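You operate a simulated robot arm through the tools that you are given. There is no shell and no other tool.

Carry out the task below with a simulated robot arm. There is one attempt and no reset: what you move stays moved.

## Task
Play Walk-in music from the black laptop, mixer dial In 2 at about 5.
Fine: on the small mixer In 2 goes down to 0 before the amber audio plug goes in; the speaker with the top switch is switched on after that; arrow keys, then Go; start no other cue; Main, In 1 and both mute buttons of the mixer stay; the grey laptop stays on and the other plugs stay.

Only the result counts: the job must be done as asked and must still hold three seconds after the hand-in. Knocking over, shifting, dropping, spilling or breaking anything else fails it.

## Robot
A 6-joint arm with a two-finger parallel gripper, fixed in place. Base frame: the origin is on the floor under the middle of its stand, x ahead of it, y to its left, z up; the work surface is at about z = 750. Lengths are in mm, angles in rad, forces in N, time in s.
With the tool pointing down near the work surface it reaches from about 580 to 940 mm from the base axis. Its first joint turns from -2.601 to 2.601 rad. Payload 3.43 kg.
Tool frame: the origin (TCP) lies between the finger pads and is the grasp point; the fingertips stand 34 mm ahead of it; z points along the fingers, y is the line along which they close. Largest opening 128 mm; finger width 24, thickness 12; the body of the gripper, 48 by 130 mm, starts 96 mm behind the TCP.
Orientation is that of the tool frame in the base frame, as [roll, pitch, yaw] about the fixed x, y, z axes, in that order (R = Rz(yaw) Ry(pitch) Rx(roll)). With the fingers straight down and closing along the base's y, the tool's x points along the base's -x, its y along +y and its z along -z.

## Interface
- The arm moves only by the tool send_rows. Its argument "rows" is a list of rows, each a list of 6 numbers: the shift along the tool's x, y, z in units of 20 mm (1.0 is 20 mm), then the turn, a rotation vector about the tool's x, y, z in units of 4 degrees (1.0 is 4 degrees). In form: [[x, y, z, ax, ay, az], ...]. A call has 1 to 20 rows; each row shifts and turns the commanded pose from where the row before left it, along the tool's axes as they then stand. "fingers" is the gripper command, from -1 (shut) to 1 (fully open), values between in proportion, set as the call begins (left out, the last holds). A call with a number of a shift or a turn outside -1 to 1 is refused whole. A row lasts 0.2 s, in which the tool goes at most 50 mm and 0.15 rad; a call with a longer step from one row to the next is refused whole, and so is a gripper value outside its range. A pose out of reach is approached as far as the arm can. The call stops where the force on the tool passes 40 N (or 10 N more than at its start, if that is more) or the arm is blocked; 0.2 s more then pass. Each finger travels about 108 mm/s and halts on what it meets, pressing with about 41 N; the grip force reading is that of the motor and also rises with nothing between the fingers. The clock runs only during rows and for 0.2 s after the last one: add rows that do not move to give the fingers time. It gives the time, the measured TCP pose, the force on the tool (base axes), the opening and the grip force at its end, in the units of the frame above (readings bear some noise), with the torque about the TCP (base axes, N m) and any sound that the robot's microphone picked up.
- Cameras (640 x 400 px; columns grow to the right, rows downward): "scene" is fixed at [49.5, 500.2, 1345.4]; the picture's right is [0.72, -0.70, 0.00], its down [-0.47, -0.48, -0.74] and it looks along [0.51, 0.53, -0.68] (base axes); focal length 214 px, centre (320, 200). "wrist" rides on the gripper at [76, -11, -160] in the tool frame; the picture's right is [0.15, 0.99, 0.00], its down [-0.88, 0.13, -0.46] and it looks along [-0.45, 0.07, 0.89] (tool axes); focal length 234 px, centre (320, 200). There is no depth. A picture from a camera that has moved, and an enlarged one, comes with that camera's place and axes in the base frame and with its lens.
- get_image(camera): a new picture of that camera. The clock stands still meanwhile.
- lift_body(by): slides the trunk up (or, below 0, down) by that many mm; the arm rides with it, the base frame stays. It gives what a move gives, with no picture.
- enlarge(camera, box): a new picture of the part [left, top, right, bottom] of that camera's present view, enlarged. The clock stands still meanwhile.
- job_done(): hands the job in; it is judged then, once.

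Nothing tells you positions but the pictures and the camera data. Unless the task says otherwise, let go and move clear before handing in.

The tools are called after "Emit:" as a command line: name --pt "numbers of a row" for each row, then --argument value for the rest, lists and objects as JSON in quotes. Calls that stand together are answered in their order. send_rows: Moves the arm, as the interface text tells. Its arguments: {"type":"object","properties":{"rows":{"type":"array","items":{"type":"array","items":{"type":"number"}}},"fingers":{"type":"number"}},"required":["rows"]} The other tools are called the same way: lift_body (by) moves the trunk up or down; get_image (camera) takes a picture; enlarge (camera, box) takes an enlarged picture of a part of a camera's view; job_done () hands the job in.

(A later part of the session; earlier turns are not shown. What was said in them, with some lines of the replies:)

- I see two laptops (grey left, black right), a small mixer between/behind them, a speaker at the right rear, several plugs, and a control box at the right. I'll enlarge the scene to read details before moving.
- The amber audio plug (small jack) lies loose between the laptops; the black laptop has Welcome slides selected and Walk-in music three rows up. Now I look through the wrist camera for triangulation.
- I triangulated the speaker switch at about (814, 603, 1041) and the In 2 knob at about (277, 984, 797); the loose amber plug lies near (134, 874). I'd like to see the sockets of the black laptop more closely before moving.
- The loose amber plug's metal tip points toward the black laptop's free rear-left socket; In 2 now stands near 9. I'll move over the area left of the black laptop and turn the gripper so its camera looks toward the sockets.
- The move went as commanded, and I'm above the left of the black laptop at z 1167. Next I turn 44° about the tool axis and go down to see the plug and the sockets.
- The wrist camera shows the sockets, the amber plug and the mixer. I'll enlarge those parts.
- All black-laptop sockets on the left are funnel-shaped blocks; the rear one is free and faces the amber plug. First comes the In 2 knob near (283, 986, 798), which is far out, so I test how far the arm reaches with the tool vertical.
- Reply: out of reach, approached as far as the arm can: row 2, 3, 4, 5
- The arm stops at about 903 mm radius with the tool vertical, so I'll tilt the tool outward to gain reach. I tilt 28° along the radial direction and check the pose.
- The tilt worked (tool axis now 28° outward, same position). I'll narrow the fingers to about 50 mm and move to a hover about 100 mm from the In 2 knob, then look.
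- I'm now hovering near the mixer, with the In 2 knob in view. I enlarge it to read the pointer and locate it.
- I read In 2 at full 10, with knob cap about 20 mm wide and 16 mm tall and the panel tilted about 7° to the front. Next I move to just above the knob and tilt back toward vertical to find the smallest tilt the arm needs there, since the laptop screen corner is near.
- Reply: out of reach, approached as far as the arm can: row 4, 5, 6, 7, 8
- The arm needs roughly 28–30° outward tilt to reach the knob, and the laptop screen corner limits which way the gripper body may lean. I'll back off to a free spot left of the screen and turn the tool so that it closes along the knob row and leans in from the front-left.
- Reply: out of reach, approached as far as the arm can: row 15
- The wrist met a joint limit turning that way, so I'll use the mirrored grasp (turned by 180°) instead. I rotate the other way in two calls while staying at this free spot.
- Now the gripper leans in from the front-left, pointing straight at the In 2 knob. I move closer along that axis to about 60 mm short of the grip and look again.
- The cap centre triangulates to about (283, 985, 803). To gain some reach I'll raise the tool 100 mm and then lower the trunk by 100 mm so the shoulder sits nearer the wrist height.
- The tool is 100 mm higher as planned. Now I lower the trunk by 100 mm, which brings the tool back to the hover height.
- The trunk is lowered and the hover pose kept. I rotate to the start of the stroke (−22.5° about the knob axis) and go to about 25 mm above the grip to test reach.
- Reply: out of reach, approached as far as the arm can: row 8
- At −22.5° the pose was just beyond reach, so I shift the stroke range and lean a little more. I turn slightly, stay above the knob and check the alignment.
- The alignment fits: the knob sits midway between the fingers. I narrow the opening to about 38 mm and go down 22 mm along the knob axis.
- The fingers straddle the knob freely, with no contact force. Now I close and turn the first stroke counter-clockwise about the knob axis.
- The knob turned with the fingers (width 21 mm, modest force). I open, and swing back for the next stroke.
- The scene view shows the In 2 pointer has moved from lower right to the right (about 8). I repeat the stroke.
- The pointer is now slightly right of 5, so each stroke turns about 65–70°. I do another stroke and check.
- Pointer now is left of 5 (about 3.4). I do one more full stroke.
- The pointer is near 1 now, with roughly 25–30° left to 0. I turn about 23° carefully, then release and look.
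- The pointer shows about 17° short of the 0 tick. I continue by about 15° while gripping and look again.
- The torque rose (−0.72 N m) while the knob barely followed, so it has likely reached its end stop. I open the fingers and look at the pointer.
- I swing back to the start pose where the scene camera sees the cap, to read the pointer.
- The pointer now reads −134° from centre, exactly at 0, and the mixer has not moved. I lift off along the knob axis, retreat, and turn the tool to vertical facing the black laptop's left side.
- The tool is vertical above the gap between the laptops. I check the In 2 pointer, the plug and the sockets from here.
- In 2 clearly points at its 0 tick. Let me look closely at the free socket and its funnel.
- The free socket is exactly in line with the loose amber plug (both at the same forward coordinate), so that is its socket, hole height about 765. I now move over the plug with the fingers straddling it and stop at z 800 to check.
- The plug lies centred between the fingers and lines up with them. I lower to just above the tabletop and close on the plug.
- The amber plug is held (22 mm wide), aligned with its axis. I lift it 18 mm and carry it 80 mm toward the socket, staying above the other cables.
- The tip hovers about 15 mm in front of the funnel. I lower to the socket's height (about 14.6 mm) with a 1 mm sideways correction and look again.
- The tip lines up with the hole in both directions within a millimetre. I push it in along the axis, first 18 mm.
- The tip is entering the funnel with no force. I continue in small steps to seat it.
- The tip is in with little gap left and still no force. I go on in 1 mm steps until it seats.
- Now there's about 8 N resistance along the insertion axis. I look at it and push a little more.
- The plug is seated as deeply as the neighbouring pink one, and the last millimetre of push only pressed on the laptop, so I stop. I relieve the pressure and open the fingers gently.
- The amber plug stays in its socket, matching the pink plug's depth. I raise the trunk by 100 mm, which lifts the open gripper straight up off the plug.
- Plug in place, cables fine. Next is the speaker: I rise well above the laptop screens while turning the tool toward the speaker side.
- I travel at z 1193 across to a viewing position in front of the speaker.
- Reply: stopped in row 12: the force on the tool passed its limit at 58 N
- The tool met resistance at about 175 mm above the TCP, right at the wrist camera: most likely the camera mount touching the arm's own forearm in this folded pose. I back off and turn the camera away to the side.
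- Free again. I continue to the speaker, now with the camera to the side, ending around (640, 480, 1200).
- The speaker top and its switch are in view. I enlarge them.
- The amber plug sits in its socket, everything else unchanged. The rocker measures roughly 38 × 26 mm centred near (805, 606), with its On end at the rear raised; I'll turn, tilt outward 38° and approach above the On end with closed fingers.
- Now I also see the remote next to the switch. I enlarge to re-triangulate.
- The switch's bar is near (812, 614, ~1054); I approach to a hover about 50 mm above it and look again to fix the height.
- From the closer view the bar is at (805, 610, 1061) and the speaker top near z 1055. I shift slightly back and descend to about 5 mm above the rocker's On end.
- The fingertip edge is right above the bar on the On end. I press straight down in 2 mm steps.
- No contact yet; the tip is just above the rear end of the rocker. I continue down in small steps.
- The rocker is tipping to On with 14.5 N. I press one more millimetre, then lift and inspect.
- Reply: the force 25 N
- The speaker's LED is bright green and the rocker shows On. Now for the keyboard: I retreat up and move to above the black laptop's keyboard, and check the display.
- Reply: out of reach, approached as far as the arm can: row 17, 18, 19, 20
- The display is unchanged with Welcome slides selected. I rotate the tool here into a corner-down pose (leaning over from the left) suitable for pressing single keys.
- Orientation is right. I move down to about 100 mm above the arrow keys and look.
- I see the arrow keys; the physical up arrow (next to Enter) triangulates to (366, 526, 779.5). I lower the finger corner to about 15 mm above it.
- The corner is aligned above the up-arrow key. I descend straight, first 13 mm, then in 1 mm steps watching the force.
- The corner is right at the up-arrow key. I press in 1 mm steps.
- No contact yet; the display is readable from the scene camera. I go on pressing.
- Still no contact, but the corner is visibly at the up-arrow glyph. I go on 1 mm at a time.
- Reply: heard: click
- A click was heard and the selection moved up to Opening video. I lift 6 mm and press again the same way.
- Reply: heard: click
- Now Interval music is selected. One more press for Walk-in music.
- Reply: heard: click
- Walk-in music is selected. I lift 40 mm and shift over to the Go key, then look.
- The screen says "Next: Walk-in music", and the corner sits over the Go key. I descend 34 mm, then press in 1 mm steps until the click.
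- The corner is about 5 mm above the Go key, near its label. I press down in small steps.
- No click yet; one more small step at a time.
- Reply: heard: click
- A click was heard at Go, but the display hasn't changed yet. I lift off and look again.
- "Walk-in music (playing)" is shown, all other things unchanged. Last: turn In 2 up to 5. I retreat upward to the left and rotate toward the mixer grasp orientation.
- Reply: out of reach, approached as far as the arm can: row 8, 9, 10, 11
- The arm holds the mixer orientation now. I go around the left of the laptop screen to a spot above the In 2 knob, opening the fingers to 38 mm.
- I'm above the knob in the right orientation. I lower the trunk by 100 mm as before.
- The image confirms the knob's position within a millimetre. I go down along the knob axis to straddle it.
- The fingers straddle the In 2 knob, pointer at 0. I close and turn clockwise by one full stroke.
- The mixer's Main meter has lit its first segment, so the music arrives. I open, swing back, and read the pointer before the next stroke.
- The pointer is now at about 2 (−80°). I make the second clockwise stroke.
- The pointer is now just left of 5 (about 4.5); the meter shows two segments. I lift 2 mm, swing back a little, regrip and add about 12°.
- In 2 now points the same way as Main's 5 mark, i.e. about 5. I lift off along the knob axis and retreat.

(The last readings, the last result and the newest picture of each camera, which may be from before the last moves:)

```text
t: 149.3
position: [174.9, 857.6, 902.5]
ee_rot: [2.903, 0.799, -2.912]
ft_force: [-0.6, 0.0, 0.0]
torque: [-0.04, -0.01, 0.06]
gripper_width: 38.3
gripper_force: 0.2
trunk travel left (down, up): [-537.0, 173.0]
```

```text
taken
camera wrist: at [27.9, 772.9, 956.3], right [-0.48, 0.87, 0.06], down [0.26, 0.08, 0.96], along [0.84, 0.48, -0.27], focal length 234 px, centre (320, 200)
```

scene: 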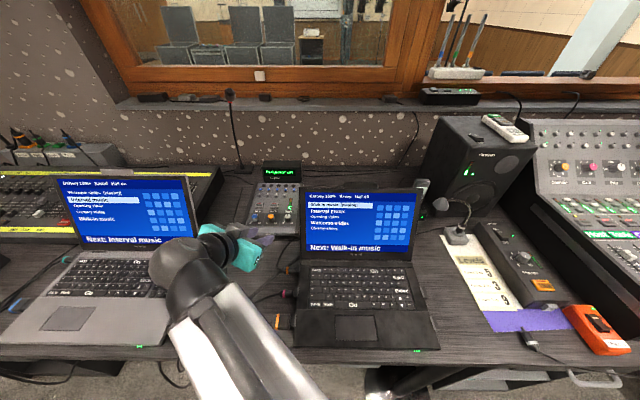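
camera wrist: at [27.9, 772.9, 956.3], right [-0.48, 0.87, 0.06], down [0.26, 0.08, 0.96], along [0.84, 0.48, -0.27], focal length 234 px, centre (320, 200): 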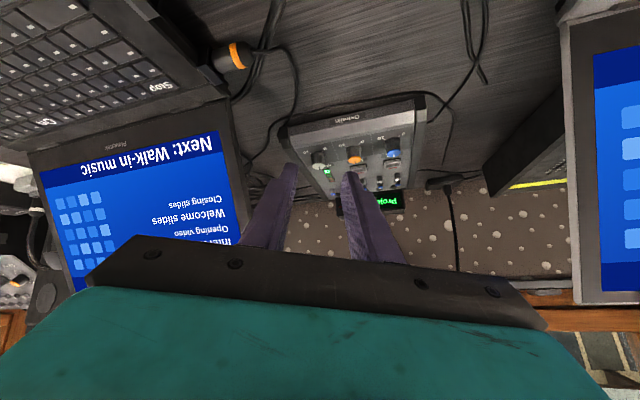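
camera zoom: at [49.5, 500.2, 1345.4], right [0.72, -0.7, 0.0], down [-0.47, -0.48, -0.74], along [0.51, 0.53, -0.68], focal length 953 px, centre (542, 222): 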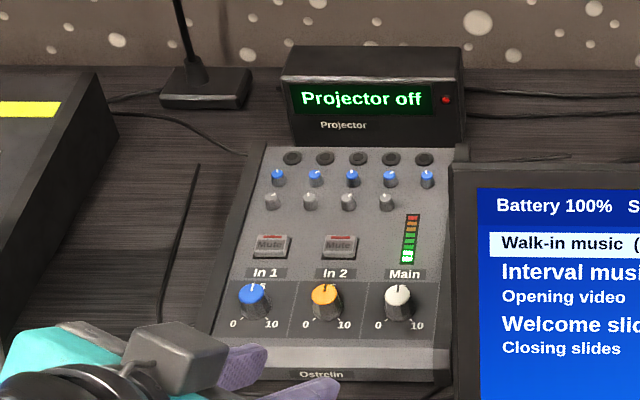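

All mixer knobs look right. I zoom in for the final check of dials, speaker and plugs.

Emit:
enlarge --camera "scene" --box '[252, 198, 312, 234]'

Emit:
enlarge --camera "scene" --box '[440, 120, 520, 190]'

Emit:
enlarge --camera "wrist" --box '[200, 20, 300, 110]'

Emit:
enlarge --camera "scene" --box '[290, 170, 450, 270]'

Emit:
enlarge --camera "scene" --box '[420, 180, 640, 390]'

```text
10.67 times, centred on (282, 216) of scene
camera zoom: at [49.5, 500.2, 1345.4], right [0.72, -0.7, 0.0], down [-0.47, -0.48, -0.74], along [0.51, 0.53, -0.68], focal length 2288 px, centre (725, 29)
```

zoom: 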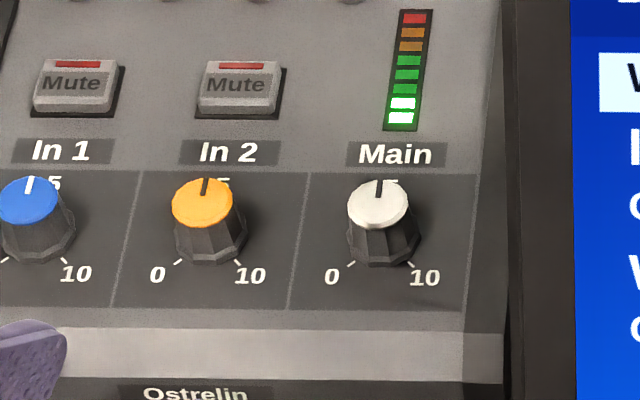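

```text
5.71 times, centred on (480, 155) of scene
camera zoom: at [49.5, 500.2, 1345.4], right [0.72, -0.7, 0.0], down [-0.47, -0.48, -0.74], along [0.51, 0.53, -0.68], focal length 1226 px, centre (-594, 457)
```

zoom: 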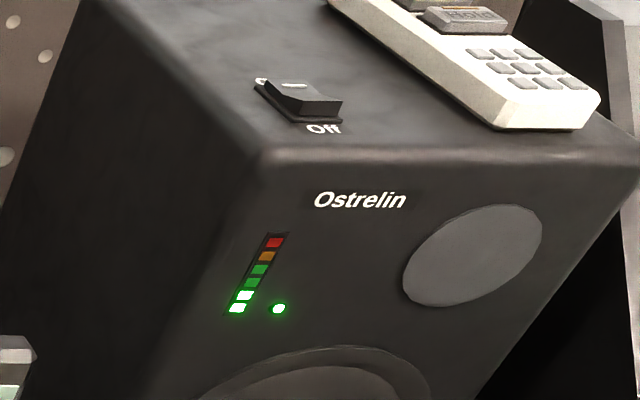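

```text
4.44 times, centred on (250, 65) of wrist
camera zoom: at [27.9, 772.9, 956.3], right [-0.48, 0.87, 0.06], down [0.26, 0.08, 0.96], along [0.84, 0.48, -0.27], focal length 1041 px, centre (631, 800)
```

zoom: 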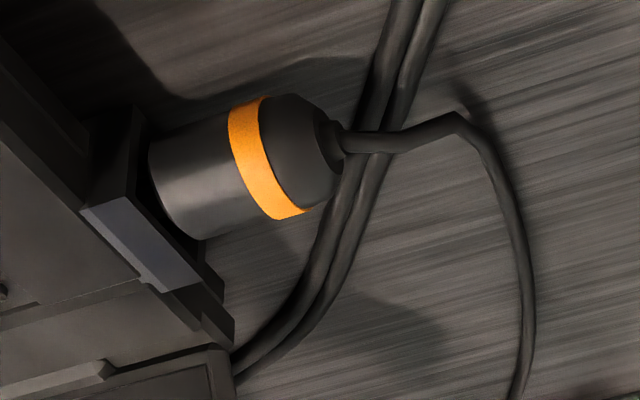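

```text
4.00 times, centred on (370, 220) of scene
camera zoom: at [49.5, 500.2, 1345.4], right [0.72, -0.7, 0.0], down [-0.47, -0.48, -0.74], along [0.51, 0.53, -0.68], focal length 858 px, centre (120, 120)
```

zoom: 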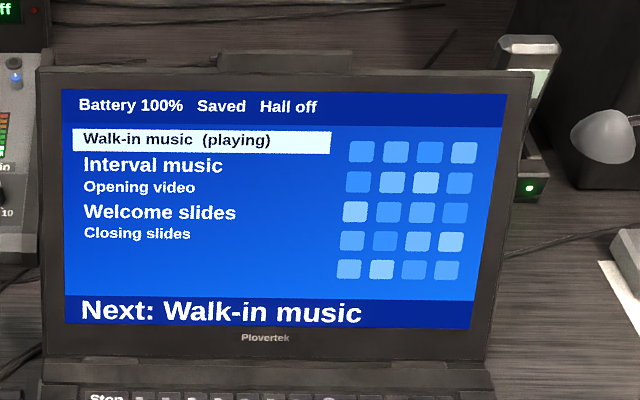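

```text
1.90 times, centred on (530, 285) of scene
camera zoom: at [49.5, 500.2, 1345.4], right [0.72, -0.7, 0.0], down [-0.47, -0.48, -0.74], along [0.51, 0.53, -0.68], focal length 408 px, centre (-80, 38)
```

zoom: 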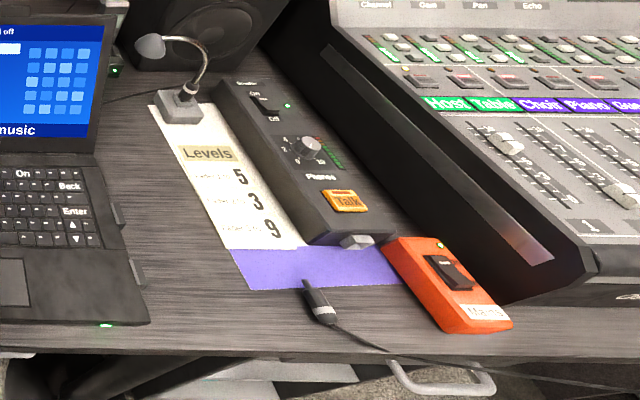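

Everything reads as wanted: plug in, speaker on with its meter lit, Walk-in music playing, In 2 at 5, Main, In 1 and mutes unchanged. I raise the trunk 100 mm to be well clear, then hand in.

Emit:
lift_body --by 100

Emit:
get_image --camera "scene"

```text
t: 150.7
position: [175.1, 859.3, 1002.0]
ee_rot: [2.902, 0.799, -2.91]
ft_force: [0.4, 1.2, -1.2]
torque: [-0.03, 0.01, -0.02]
gripper_width: 38.5
gripper_force: 0.1
trunk travel left (down, up): [-637.0, 73.0]
```

```text
taken
```

scene: 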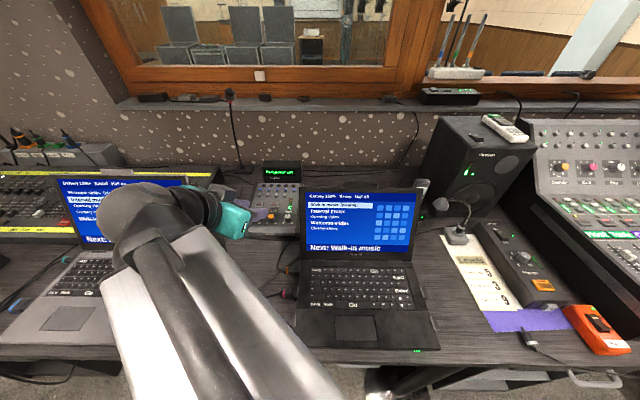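

The arm is clear of everything, and the music is playing through the mixer and the speaker. I hand in the job.

Emit:
job_done

```text
The job is handed in.
```

Walk-in music is playing from the black laptop. It comes through the mixer and the speaker, and In 2 is at about 5. I handed the job in after checking this on camera; no verdict has come back yet.

- **In 2 and the plug:** In 2 was at full 10, so I turned it down to 0 first. Then I pushed the amber audio plug into the free rear socket on the laptop's left side.
- **Speaker:** I switched on the speaker with the top switch after the plug was in. Its light and level meter are lit.
- **Cue:** I pressed the up arrow three times to reach Walk-in music, then Go once. No other cue was started.
- **Level:** I turned In 2 back up until its pointer matched the 5 position, by my reading 4.9 to 5.1.

Main, In 1, both mute buttons and the other plugs look unchanged, and the grey laptop is still on with Welcome slides playing.

- **Laptop moved slightly:** seating the plug pushed the black laptop about 1 to 2 mm.
- **Arm stopped once:** at one point the arm hit something in mid-air and stopped, most likely its own wrist camera touching its forearm. Nothing on the desk moved.
- **"Hall off":** the black laptop still shows this in its status line. I left it alone because the task did not mention it.
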